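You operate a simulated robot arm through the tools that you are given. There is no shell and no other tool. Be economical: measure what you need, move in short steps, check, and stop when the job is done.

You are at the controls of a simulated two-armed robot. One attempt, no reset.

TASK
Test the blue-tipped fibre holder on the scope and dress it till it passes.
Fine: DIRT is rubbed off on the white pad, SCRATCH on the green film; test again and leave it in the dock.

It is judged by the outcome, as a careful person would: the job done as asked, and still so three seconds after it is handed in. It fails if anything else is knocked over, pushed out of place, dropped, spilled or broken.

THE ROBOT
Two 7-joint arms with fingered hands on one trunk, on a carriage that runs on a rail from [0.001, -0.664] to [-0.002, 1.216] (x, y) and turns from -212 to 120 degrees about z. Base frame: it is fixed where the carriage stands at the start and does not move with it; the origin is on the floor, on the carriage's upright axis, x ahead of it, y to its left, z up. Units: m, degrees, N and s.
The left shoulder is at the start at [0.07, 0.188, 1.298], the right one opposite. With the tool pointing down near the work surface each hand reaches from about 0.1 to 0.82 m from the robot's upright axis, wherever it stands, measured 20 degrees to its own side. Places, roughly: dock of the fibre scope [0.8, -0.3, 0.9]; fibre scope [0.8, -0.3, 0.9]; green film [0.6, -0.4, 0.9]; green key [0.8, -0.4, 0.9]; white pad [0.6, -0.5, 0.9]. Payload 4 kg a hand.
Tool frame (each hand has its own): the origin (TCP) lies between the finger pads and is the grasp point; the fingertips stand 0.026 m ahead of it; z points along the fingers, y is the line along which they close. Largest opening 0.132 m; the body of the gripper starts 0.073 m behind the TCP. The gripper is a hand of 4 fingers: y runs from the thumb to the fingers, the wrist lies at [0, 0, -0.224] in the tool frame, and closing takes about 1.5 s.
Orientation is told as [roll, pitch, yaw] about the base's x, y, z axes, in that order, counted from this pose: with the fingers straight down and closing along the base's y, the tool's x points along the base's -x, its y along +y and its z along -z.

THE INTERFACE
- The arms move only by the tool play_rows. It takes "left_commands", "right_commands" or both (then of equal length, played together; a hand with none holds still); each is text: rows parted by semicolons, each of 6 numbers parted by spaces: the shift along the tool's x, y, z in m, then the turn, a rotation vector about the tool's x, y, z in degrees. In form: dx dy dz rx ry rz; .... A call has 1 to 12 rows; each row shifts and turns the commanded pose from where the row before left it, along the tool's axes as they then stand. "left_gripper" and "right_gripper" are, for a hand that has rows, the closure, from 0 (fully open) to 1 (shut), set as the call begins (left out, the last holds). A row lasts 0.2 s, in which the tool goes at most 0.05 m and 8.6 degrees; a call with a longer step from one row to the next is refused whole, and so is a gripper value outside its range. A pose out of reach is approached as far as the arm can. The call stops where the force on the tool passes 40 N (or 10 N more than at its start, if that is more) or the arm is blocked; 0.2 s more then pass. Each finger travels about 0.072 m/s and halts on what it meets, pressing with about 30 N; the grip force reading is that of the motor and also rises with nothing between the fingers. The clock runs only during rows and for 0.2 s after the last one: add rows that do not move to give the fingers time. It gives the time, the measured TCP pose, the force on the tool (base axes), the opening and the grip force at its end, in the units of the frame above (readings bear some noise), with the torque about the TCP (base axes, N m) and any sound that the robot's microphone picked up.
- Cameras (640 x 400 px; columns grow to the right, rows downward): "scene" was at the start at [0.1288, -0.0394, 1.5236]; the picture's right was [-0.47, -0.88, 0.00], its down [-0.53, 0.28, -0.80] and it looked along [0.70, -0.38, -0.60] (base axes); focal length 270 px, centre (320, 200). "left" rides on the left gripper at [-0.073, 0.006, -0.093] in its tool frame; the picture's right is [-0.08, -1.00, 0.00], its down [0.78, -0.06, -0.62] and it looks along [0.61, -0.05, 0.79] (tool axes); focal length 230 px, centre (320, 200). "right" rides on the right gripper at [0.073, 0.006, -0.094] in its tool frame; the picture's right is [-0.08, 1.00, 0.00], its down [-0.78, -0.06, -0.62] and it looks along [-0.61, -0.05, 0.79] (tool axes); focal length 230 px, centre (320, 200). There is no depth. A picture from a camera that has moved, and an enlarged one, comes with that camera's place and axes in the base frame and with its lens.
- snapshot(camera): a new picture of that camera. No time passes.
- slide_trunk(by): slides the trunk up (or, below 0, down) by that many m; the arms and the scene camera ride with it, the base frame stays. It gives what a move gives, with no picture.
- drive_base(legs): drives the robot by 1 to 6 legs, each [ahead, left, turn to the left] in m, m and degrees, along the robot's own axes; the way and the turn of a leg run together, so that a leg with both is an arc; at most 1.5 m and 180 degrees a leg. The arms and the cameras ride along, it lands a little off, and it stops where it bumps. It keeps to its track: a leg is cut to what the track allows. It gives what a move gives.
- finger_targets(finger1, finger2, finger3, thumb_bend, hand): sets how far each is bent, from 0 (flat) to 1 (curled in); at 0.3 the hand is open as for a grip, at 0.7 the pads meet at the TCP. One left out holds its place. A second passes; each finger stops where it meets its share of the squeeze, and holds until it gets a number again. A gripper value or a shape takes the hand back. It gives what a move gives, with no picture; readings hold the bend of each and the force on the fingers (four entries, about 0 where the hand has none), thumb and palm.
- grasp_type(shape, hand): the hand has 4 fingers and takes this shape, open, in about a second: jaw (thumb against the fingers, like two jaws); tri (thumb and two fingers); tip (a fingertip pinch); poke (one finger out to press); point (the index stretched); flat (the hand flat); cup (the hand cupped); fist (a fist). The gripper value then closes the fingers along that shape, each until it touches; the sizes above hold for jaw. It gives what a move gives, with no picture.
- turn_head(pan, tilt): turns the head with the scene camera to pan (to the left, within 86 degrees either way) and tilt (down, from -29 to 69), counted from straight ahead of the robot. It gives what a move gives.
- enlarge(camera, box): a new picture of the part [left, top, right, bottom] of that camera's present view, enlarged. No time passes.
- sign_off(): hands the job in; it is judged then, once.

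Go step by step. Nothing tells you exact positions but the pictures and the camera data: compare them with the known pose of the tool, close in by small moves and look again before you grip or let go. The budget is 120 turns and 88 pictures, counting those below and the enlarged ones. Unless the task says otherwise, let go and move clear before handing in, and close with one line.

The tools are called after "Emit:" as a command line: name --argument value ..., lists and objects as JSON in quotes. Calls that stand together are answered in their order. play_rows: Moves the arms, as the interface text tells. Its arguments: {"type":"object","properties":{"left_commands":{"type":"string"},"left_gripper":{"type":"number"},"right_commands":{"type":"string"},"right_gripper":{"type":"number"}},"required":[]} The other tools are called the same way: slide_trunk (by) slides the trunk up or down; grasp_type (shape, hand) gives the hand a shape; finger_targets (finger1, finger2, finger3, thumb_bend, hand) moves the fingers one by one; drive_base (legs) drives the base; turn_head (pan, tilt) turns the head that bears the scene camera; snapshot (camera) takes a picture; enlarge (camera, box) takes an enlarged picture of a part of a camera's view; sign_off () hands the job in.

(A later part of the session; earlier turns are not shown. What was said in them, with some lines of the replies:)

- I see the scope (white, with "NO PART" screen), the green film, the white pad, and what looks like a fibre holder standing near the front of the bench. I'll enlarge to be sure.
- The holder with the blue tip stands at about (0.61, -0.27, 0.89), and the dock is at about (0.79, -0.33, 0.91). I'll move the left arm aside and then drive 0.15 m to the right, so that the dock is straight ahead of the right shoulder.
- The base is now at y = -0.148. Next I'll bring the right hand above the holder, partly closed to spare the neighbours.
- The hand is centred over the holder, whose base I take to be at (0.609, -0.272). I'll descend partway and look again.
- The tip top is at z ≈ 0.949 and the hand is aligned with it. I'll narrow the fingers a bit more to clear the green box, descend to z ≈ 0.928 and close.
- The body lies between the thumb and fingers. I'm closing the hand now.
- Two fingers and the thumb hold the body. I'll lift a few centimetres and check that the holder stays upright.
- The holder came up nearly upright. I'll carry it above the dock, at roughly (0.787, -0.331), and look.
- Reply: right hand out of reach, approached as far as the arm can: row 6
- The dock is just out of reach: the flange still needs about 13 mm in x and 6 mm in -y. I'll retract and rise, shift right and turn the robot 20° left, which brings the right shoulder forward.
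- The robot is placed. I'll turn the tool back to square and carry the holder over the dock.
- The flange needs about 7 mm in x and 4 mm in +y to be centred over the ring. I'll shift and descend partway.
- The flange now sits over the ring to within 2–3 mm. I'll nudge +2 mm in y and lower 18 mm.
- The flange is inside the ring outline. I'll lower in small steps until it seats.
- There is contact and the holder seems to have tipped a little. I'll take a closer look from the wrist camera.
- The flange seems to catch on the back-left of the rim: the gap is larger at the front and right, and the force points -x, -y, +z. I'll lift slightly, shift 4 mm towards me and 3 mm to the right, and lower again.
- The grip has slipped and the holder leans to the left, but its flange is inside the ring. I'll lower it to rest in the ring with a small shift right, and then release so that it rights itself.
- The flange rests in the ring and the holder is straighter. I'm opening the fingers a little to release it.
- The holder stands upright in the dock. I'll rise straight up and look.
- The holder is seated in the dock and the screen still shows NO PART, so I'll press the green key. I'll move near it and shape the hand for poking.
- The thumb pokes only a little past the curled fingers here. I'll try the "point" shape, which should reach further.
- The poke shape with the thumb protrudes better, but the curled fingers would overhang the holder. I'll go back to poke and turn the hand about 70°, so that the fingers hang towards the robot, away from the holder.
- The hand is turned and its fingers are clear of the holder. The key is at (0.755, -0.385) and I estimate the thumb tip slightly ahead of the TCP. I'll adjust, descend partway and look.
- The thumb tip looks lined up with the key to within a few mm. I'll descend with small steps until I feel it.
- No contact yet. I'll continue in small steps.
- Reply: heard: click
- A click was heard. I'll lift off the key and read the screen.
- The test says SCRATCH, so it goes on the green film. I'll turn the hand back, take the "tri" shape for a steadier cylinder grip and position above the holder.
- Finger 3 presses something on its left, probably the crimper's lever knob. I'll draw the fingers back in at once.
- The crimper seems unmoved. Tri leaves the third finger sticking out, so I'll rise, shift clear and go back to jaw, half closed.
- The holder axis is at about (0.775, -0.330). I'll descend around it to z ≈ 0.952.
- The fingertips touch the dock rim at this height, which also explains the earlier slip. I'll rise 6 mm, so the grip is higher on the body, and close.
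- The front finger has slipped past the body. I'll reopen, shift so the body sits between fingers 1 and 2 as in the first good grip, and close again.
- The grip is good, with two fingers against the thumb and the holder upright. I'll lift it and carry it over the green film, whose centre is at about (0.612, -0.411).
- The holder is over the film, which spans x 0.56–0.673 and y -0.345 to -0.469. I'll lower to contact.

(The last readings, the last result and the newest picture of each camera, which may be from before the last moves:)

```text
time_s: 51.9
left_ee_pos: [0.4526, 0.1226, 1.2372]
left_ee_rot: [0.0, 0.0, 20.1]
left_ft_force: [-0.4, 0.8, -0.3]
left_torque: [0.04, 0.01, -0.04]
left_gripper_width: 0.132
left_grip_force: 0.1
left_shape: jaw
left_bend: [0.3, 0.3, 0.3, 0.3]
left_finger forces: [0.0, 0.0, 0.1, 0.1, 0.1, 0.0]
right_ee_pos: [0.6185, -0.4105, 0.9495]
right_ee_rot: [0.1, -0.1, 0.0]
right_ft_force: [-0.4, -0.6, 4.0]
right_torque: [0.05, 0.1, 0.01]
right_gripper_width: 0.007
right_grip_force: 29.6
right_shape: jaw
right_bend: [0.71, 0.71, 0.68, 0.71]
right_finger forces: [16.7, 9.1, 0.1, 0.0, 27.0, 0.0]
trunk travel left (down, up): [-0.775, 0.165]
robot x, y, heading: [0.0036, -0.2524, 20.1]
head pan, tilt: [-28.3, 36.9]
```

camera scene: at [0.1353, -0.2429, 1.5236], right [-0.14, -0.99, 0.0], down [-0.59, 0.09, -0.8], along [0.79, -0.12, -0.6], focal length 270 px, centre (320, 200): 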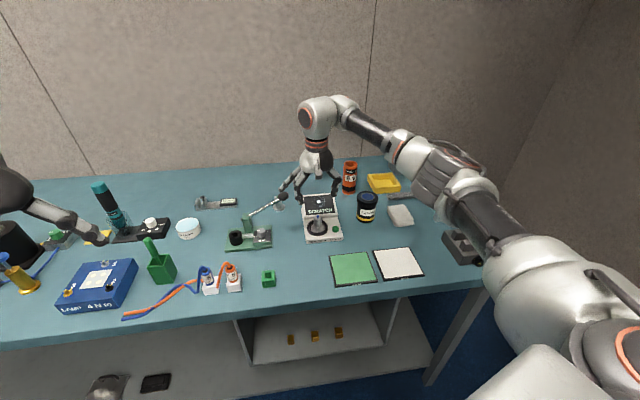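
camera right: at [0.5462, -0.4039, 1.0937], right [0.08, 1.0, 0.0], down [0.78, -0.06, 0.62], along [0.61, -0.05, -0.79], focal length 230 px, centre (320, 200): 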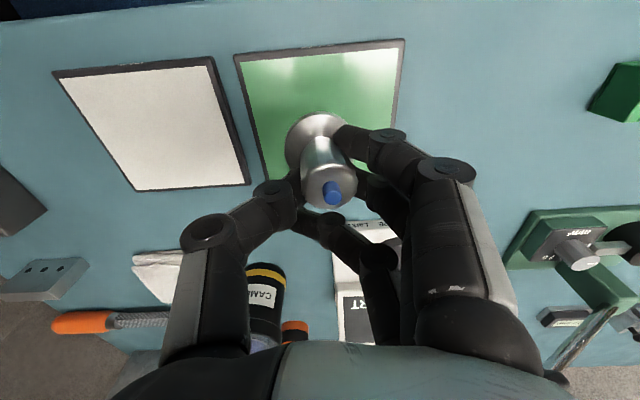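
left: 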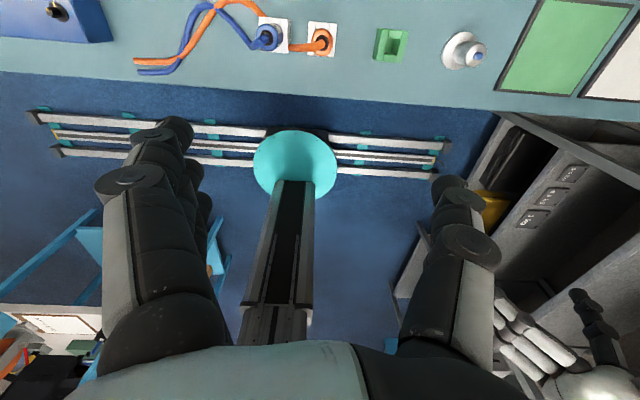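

Contact is at about 4 N. I'll rub back and forth gently in small strokes.

Emit:
play_rows --right_commands "0 -0.012 0.001 0 0 0;0 -0.012 0 0 0 0;0 0.012 0 0 0 0;0 0.012 0 0 0 0;0 0.012 0 0 0 0;0 0.012 0 0 0 0;0 -0.012 0 0 0 0;0 -0.012 0 0 0 0;0 -0.012 0 0 0 0;0 -0.012 0 0 0 0;0 0.012 0 0 0 0;0 0.012 0 0 0 0"

Emit:
enlarge --camera "scene" --box '[310, 220, 390, 290]'

```text
time_s: 54.5
left_ee_pos: [0.4522, 0.1228, 1.2372]
left_ee_rot: [0.0, 0.1, 20.1]
left_ft_force: [0.0, 0.7, -0.2]
left_torque: [0.01, -0.04, -0.01]
left_gripper_width: 0.1317
left_grip_force: 0.0
left_shape: jaw
left_bend: [0.3, 0.3, 0.3, 0.3]
left_finger forces: [0.0, 0.0, 0.1, 0.1, 0.0, 0.0]
right_ee_pos: [0.6195, -0.4126, 0.9492]
right_ee_rot: [0.0, 0.0, -0.1]
right_ft_force: [-0.9, -1.6, 7.4]
right_torque: [0.08, 0.15, 0.08]
right_gripper_width: 0.0071
right_grip_force: 30.3
right_shape: jaw
right_bend: [0.71, 0.71, 0.68, 0.71]
right_finger forces: [18.2, 8.9, 0.1, 0.0, 28.7, 0.0]
trunk travel left (down, up): [-0.775, 0.165]
robot x, y, heading: [0.0031, -0.2482, 20.1]
head pan, tilt: [-28.3, 36.9]
```

```text
5.71 times, centred on (350, 255) of scene
camera zoom: at [0.1348, -0.2417, 1.5237], right [-0.14, -0.99, 0.0], down [-0.59, 0.09, -0.8], along [0.79, -0.12, -0.6], focal length 1542 px, centre (149, -114)
```

zoom: 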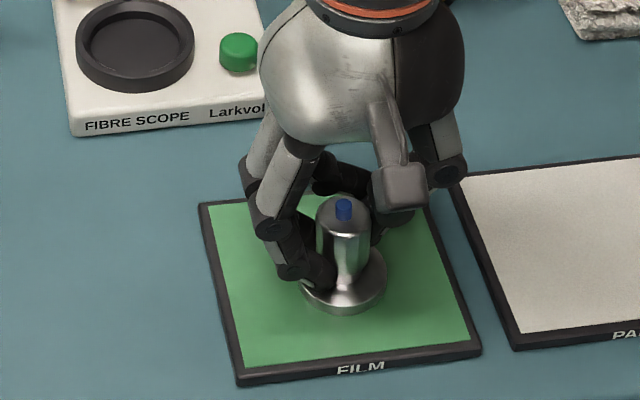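

It's rubbing nicely, upright and with the film staying put. I'll do one more set of strokes along both directions.

Emit:
play_rows --right_commands "0.012 0 0 0 0 0;0.012 0 0 0 0 0;-0.012 0.012 0 0 0 0;-0.012 0.012 0 0 0 0;-0.012 -0.012 0 0 0 0;-0.012 -0.012 0 0 0 0;0.012 -0.012 0 0 0 0;0.012 -0.012 0 0 0 0;0.012 0.012 0 0 0 0;0.012 0.012 0 0 0 0;-0.012 0 0 0 0 0;-0.012 0 0 0 0 0"

Emit:
play_rows --right_commands "0 -0.012 0 0 0 0;0 -0.012 0 0 0 0;0 0.012 0 0 0 0;0 0.012 0 0 0 0;0 0.012 0 0 0 0;0 0.012 0 0 0 0;0 -0.012 0 0 0 0;0 -0.012 0 0 0 0;0 -0.012 0 0 0 0;0 -0.012 0 0 0 0;0 0.012 0 0 0 0;0 0.012 0 0 0 0"

Emit:
enlarge --camera "scene" --box '[310, 220, 390, 290]'

```text
time_s: 57.1
left_ee_pos: [0.4507, 0.1217, 1.2366]
left_ee_rot: [0.0, -0.1, 20.1]
left_ft_force: [-0.2, 0.3, -0.1]
left_torque: [-0.01, 0.0, -0.02]
left_gripper_width: 0.1319
left_grip_force: 0.0
left_shape: jaw
left_bend: [0.3, 0.3, 0.3, 0.3]
left_finger forces: [0.0, 0.0, 0.0, 0.1, 0.0, 0.0]
right_ee_pos: [0.6203, -0.4112, 0.9497]
right_ee_rot: [0.0, 0.0, 0.1]
right_ft_force: [-2.1, 0.4, 3.9]
right_torque: [0.11, 0.13, 0.03]
right_gripper_width: 0.0073
right_grip_force: 29.9
right_shape: jaw
right_bend: [0.71, 0.71, 0.68, 0.71]
right_finger forces: [18.6, 9.2, 0.0, 0.1, 26.3, 0.1]
trunk travel left (down, up): [-0.775, 0.165]
robot x, y, heading: [0.0015, -0.2478, 20.3]
head pan, tilt: [-28.3, 36.9]
```

```text
time_s: 59.7
left_ee_pos: [0.4516, 0.1242, 1.236]
left_ee_rot: [0.0, 0.0, 20.1]
left_ft_force: [-0.6, 0.4, -0.3]
left_torque: [-0.02, 0.04, -0.05]
left_gripper_width: 0.1319
left_grip_force: 0.1
left_shape: jaw
left_bend: [0.3, 0.3, 0.3, 0.3]
left_finger forces: [0.1, 0.0, 0.1, 0.0, 0.1, 0.1]
right_ee_pos: [0.6194, -0.4112, 0.9498]
right_ee_rot: [0.0, 0.1, 0.1]
right_ft_force: [-0.1, 0.1, 2.6]
right_torque: [0.1, 0.03, 0.0]
right_gripper_width: 0.0072
right_grip_force: 29.9
right_shape: jaw
right_bend: [0.71, 0.71, 0.68, 0.71]
right_finger forces: [17.8, 9.7, 0.0, 0.1, 26.2, 0.0]
trunk travel left (down, up): [-0.775, 0.165]
robot x, y, heading: [0.0025, -0.2475, 20.1]
head pan, tilt: [-28.3, 36.9]
```

```text
5.71 times, centred on (350, 255) of scene
camera zoom: at [0.1354, -0.2417, 1.5236], right [-0.14, -0.99, 0.0], down [-0.59, 0.09, -0.8], along [0.79, -0.12, -0.6], focal length 1542 px, centre (149, -114)
```

zoom: 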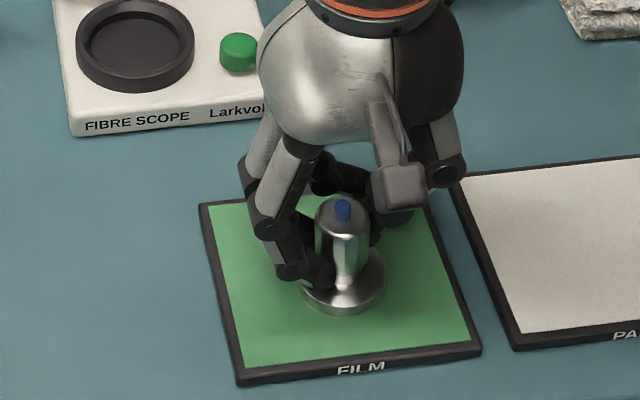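

Next I'll bring it back to the dock along the same path and lower it.

Emit:
play_rows --right_commands "0 0 -0.02 0 0 0;0 0 -0.035 0 0 0;0 0 -0.03 0 0 0;-0.041 0.02 0 0 0 0;-0.041 0.02 0 0 0 0;-0.041 0.02 0 0 0 0;-0.04 0.021 0 0 0 0;0 0 0 0 0 0;0 0 0.03 0 0 0;0 0 0.02 0 0 0;0 0 0 0 0 0"

Emit:
enlarge --camera "scene" --box '[280, 190, 360, 240]'

Emit:
enlarge --camera "right" --box '[220, 60, 420, 260]'

```text
time_s: 62.1
left_ee_pos: [0.4513, 0.1216, 1.2376]
left_ee_rot: [0.0, 0.1, 20.0]
left_ft_force: [-0.5, -0.4, 0.7]
left_torque: [-0.02, 0.01, 0.04]
left_gripper_width: 0.1318
left_grip_force: 0.0
left_shape: jaw
left_bend: [0.3, 0.3, 0.3, 0.3]
left_finger forces: [0.1, 0.1, 0.1, 0.1, 0.0, 0.0]
right_ee_pos: [0.7824, -0.3308, 0.9839]
right_ee_rot: [0.0, 0.0, 0.1]
right_ft_force: [0.8, 0.3, -1.0]
right_torque: [-0.01, -0.01, 0.0]
right_gripper_width: 0.0069
right_grip_force: 29.9
right_shape: jaw
right_bend: [0.71, 0.71, 0.68, 0.71]
right_finger forces: [17.7, 10.7, 0.1, 0.1, 25.3, 0.0]
trunk travel left (down, up): [-0.775, 0.165]
robot x, y, heading: [0.0027, -0.247, 19.8]
head pan, tilt: [-28.3, 36.9]
```

```text
8.00 times, centred on (320, 215) of scene
camera zoom: at [0.1348, -0.243, 1.5237], right [-0.14, -0.99, 0.0], down [-0.59, 0.09, -0.8], along [0.79, -0.11, -0.6], focal length 2158 px, centre (320, 80)
```

zoom: 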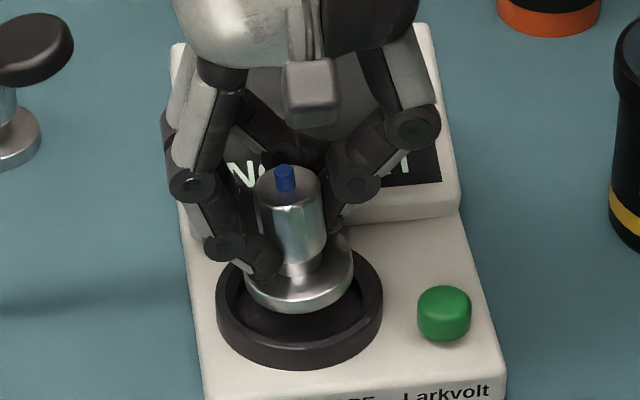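

```text
2.00 times, centred on (320, 160) of right
camera zoom: at [0.7095, -0.3237, 1.0756], right [0.08, 1.0, 0.0], down [0.78, -0.06, 0.62], along [0.62, -0.05, -0.79], focal length 460 px, centre (320, 280)
```

zoom: 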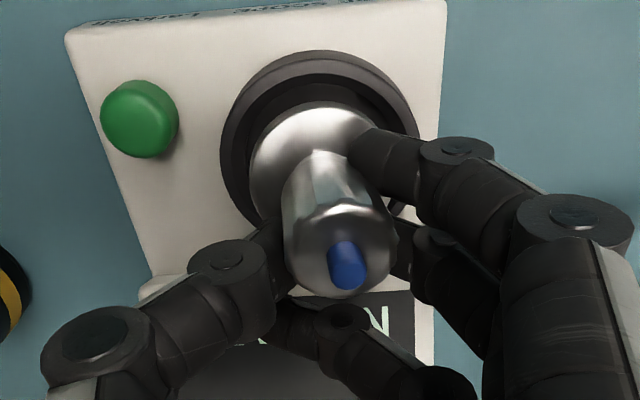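

It's aligned over the ring. I'll lower it gently.

Emit:
play_rows --right_commands "0 0 0.008 0 0 0;0 0 0.006 0 0 0;0 0 0.003 0 0 0;0 0 0.002 0 0 0;0 0 0.001 0 0 0;0 0 0 0 0 0"

Emit:
enlarge --camera "scene" --box '[280, 190, 360, 240]'

```text
time_s: 63.5
left_ee_pos: [0.4521, 0.1224, 1.2368]
left_ee_rot: [0.1, 0.0, 20.1]
left_ft_force: [0.5, 0.0, 0.3]
left_torque: [-0.02, 0.01, 0.01]
left_gripper_width: 0.1319
left_grip_force: 0.0
left_shape: jaw
left_bend: [0.3, 0.3, 0.3, 0.3]
left_finger forces: [0.0, 0.0, 0.0, 0.0, 0.1, 0.0]
right_ee_pos: [0.7825, -0.3303, 0.9641]
right_ee_rot: [-0.1, 0.0, 0.0]
right_ft_force: [-0.3, -0.2, 0.9]
right_torque: [0.08, 0.01, 0.0]
right_gripper_width: 0.0074
right_grip_force: 30.0
right_shape: jaw
right_bend: [0.71, 0.71, 0.68, 0.71]
right_finger forces: [17.7, 10.8, 0.1, 0.1, 25.7, 0.1]
trunk travel left (down, up): [-0.775, 0.165]
robot x, y, heading: [-0.0037, -0.2491, 20.0]
head pan, tilt: [-28.3, 36.9]
```

```text
8.00 times, centred on (320, 215) of scene
camera zoom: at [0.1355, -0.2426, 1.5236], right [-0.14, -0.99, 0.0], down [-0.59, 0.09, -0.8], along [0.79, -0.12, -0.6], focal length 2158 px, centre (320, 80)
```

zoom: 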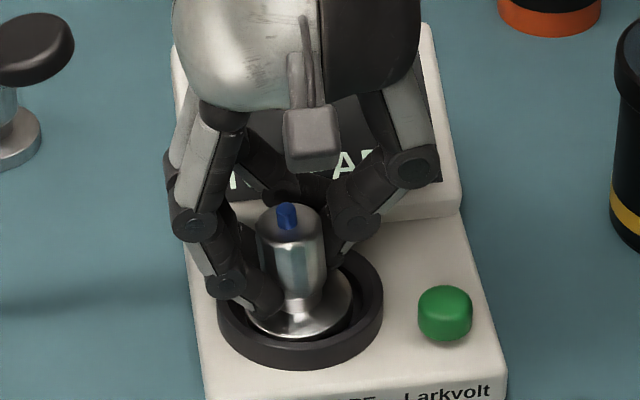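

It is seated. I'll release, rise and go straight to the key-pressing pose above the key.

Emit:
play_rows --right_commands "0 0 0 0 0 0;0 0 0 0 0 0;0 0 0 0 0 0;0 0 0 0 0 0;0 0 -0.01 0 0 0;0 0 -0.02 0 0 0;0 0 -0.03 0 0 0;0 0 -0.04 0 0 0;0.0175 -0.0325 0 0 0 0;0.0175 -0.0325 0 0 0 0;0 0 0 0 0 0" --right_gripper 0.6

Emit:
grasp_type --hand "right" --shape "poke"

Emit:
play_rows --right_commands "0 0 0 0 0 -8;0 0 0 0 0 -8;0 0 0 0 0 -8;0 0 0 0 0 -8;0 0 0 0 0 -8;0 0 0 0 0 -8;0 0 0 0 0 -8;0 0 0 0 0 -8;0 0 0 0 0 -6;0 0 0 0 0 0"

Emit:
enlarge --camera "scene" --box '[280, 180, 376, 240]'

```text
time_s: 65.9
left_ee_pos: [0.4521, 0.1249, 1.2367]
left_ee_rot: [-0.1, 0.1, 20.1]
left_ft_force: [0.3, -0.4, -0.7]
left_torque: [-0.03, -0.03, 0.03]
left_gripper_width: 0.132
left_grip_force: 0.1
left_shape: jaw
left_bend: [0.3, 0.3, 0.3, 0.3]
left_finger forces: [0.0, 0.0, 0.0, 0.0, 0.0, 0.0]
right_ee_pos: [0.7479, -0.3945, 1.0625]
right_ee_rot: [-0.2, 0.0, 0.1]
right_ft_force: [-0.5, -0.2, 0.2]
right_torque: [-0.03, 0.0, 0.0]
right_gripper_width: 0.0523
right_grip_force: 0.2
right_shape: jaw
right_bend: [0.73, 0.73, 0.73, 0.7]
right_finger forces: [0.1, 0.1, 0.0, 0.0, 0.0, 0.1]
trunk travel left (down, up): [-0.775, 0.165]
robot x, y, heading: [-0.0001, -0.2467, 20.0]
head pan, tilt: [-28.3, 36.9]
```

```text
time_s: 66.8
left_ee_pos: [0.4528, 0.1225, 1.2369]
left_ee_rot: [0.0, 0.0, 20.0]
left_ft_force: [-0.6, -0.9, 0.1]
left_torque: [-0.01, 0.0, 0.02]
left_gripper_width: 0.132
left_grip_force: 0.1
left_shape: jaw
left_bend: [0.3, 0.3, 0.3, 0.3]
left_finger forces: [0.1, 0.0, 0.1, 0.0, 0.1, 0.0]
right_ee_pos: [0.7484, -0.3966, 1.0629]
right_ee_rot: [0.0, 0.0, 0.0]
right_ft_force: [0.3, -0.8, -0.5]
right_torque: [0.01, -0.02, 0.01]
right_gripper_width: 0.0
right_grip_force: 0.1
right_shape: poke
right_bend: [1.0, 1.0, 1.0, 0.46]
right_finger forces: [0.1, 0.0, 0.0, 0.0, 0.1, 0.0]
trunk travel left (down, up): [-0.775, 0.165]
robot x, y, heading: [-0.003, -0.2485, 20.0]
head pan, tilt: [-28.3, 36.9]
```

```text
time_s: 69.0
left_ee_pos: [0.4527, 0.1221, 1.2374]
left_ee_rot: [0.0, 0.0, 20.1]
left_ft_force: [0.2, -0.2, 1.0]
left_torque: [0.01, -0.01, 0.0]
left_gripper_width: 0.132
left_grip_force: 0.1
left_shape: jaw
left_bend: [0.3, 0.3, 0.3, 0.3]
left_finger forces: [0.1, 0.1, 0.0, 0.0, 0.1, 0.0]
right_ee_pos: [0.7478, -0.3962, 1.0624]
right_ee_rot: [0.1, 0.0, 70.1]
right_ft_force: [-0.4, 0.0, 0.6]
right_torque: [0.02, 0.0, -0.05]
right_gripper_width: 0.0
right_grip_force: 0.0
right_shape: poke
right_bend: [1.0, 1.0, 1.0, 0.46]
right_finger forces: [0.0, 0.0, 0.0, 0.0, 0.1, 0.0]
trunk travel left (down, up): [-0.775, 0.165]
robot x, y, heading: [-0.0005, -0.2505, 19.9]
head pan, tilt: [-28.3, 36.9]
```

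```text
6.67 times, centred on (328, 210) of scene
camera zoom: at [0.1356, -0.2426, 1.5236], right [-0.14, -0.99, 0.0], down [-0.59, 0.09, -0.8], along [0.79, -0.12, -0.6], focal length 1799 px, centre (267, 133)
```

zoom: 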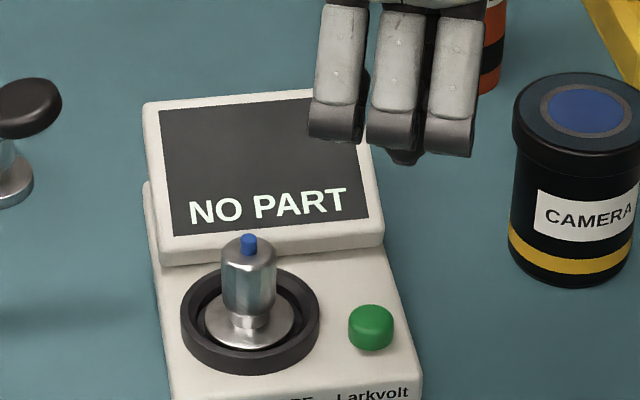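

The holder stands well in the dock. I'm pressing the key as before.

Emit:
play_rows --right_commands "0 0 0.04 0 0 0;0 0 0.03 0 0 0;0 0 0.02 0 0 0;0 0 0.006 0 0 0;0 0 0.004 0 0 0;0 0 0.003 0 0 0;0 0 0 0 0 0"

Emit:
play_rows --right_commands "0 0 -0.02 0 0 0;0 0 -0.04 0 0 0;0 0 -0.04 0 0 0;0 0 0 0 0 0"

Emit:
enlarge --camera "scene" --box '[280, 180, 376, 240]'

```text
time_s: 70.6
left_ee_pos: [0.4525, 0.1227, 1.237]
left_ee_rot: [0.0, 0.1, 20.1]
left_ft_force: [0.8, 0.7, -0.4]
left_torque: [0.01, 0.01, -0.03]
left_gripper_width: 0.1319
left_grip_force: 0.0
left_shape: jaw
left_bend: [0.3, 0.3, 0.3, 0.3]
left_finger forces: [0.1, 0.0, 0.1, 0.0, 0.0, 0.0]
right_ee_pos: [0.7486, -0.3952, 0.9609]
right_ee_rot: [0.0, -0.1, 70.0]
right_ft_force: [0.1, -0.1, 2.5]
right_torque: [-0.02, -0.02, -0.01]
right_gripper_width: 0.0
right_grip_force: 0.2
right_shape: poke
right_bend: [1.0, 1.0, 1.0, 0.46]
right_finger forces: [0.1, 0.0, 0.1, 0.1, 1.6, 0.0]
trunk travel left (down, up): [-0.775, 0.165]
robot x, y, heading: [-0.0012, -0.2479, 19.8]
head pan, tilt: [-28.3, 36.9]
heard: click
```

```text
time_s: 71.6
left_ee_pos: [0.4525, 0.1226, 1.2358]
left_ee_rot: [0.0, 0.0, 20.1]
left_ft_force: [0.2, 0.2, -0.7]
left_torque: [-0.02, 0.0, 0.01]
left_gripper_width: 0.132
left_grip_force: 0.0
left_shape: jaw
left_bend: [0.3, 0.3, 0.3, 0.3]
left_finger forces: [0.1, 0.0, 0.1, 0.0, 0.0, 0.1]
right_ee_pos: [0.7488, -0.3958, 1.0603]
right_ee_rot: [0.0, 0.0, 70.0]
right_ft_force: [0.3, 0.0, 1.0]
right_torque: [0.01, 0.0, -0.01]
right_gripper_width: 0.0001
right_grip_force: 0.1
right_shape: poke
right_bend: [1.0, 1.0, 1.0, 0.46]
right_finger forces: [0.0, 0.0, 0.1, 0.1, 0.0, 0.0]
trunk travel left (down, up): [-0.775, 0.165]
robot x, y, heading: [-0.0004, -0.2485, 20.1]
head pan, tilt: [-28.3, 36.9]
```

```text
6.67 times, centred on (328, 210) of scene
camera zoom: at [0.1361, -0.2428, 1.5235], right [-0.14, -0.99, 0.0], down [-0.59, 0.09, -0.8], along [0.79, -0.12, -0.6], focal length 1799 px, centre (267, 133)
```

zoom: 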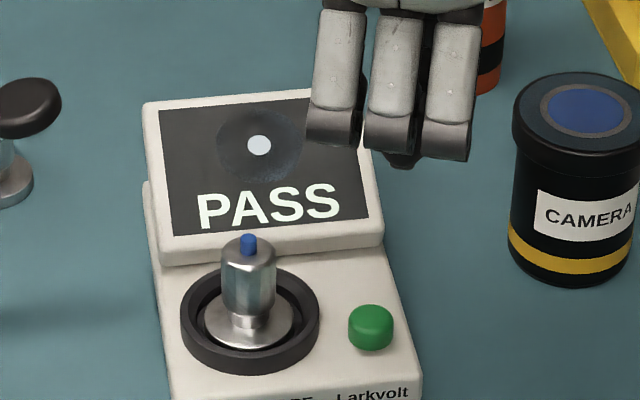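

The scope shows PASS and the holder sits in the dock. I'll move the hand clear and check the bench.

Emit:
play_rows --right_commands "0 0 -0.04 0 0 0;0 0 -0.04 0 0 0;0 0.04 0 0 0 0;0 0.04 0 0 0 0;0 0.04 0 0 0 0;0 0 0 0 0 0"

Emit:
snapshot --camera "scene"

```text
time_s: 73.0
left_ee_pos: [0.4518, 0.1229, 1.2365]
left_ee_rot: [0.0, -0.1, 20.2]
left_ft_force: [0.3, -0.1, -0.5]
left_torque: [0.0, 0.0, 0.02]
left_gripper_width: 0.132
left_grip_force: 0.1
left_shape: jaw
left_bend: [0.3, 0.3, 0.3, 0.3]
left_finger forces: [0.0, 0.0, 0.0, 0.1, 0.1, 0.0]
right_ee_pos: [0.6351, -0.3549, 1.1403]
right_ee_rot: [0.1, 0.0, 70.0]
right_ft_force: [0.1, -1.0, 0.0]
right_torque: [-0.01, -0.02, -0.01]
right_gripper_width: 0.0
right_grip_force: 0.1
right_shape: poke
right_bend: [1.0, 1.0, 1.0, 0.46]
right_finger forces: [0.1, 0.0, 0.0, 0.0, 0.0, 0.0]
trunk travel left (down, up): [-0.775, 0.165]
robot x, y, heading: [-0.0032, -0.2499, 20.1]
head pan, tilt: [-28.3, 36.9]
```

```text
23 pictures are left
camera scene: at [0.1361, -0.243, 1.5235], right [-0.14, -0.99, 0.0], down [-0.59, 0.09, -0.8], along [0.79, -0.12, -0.6], focal length 270 px, centre (320, 200)
```

scene: 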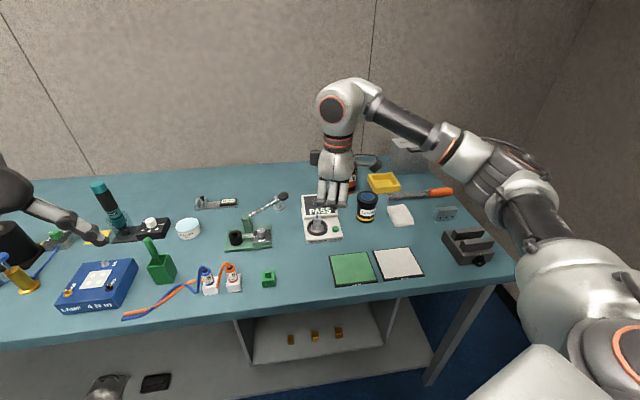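

Everything on the bench looks to be in place, the holder is in the dock with PASS on the screen, and the hand is clear. I'm handing in.

Emit:
sign_off

```text
The job is handed in.
```

The blue-tipped holder first tested SCRATCH; after rubbing on the green film it tested PASS, and I left it in the dock. At one point a finger pressed about 10 N on something to its left, probably the crimper's lever knob, but the pictures showed nothing moved.
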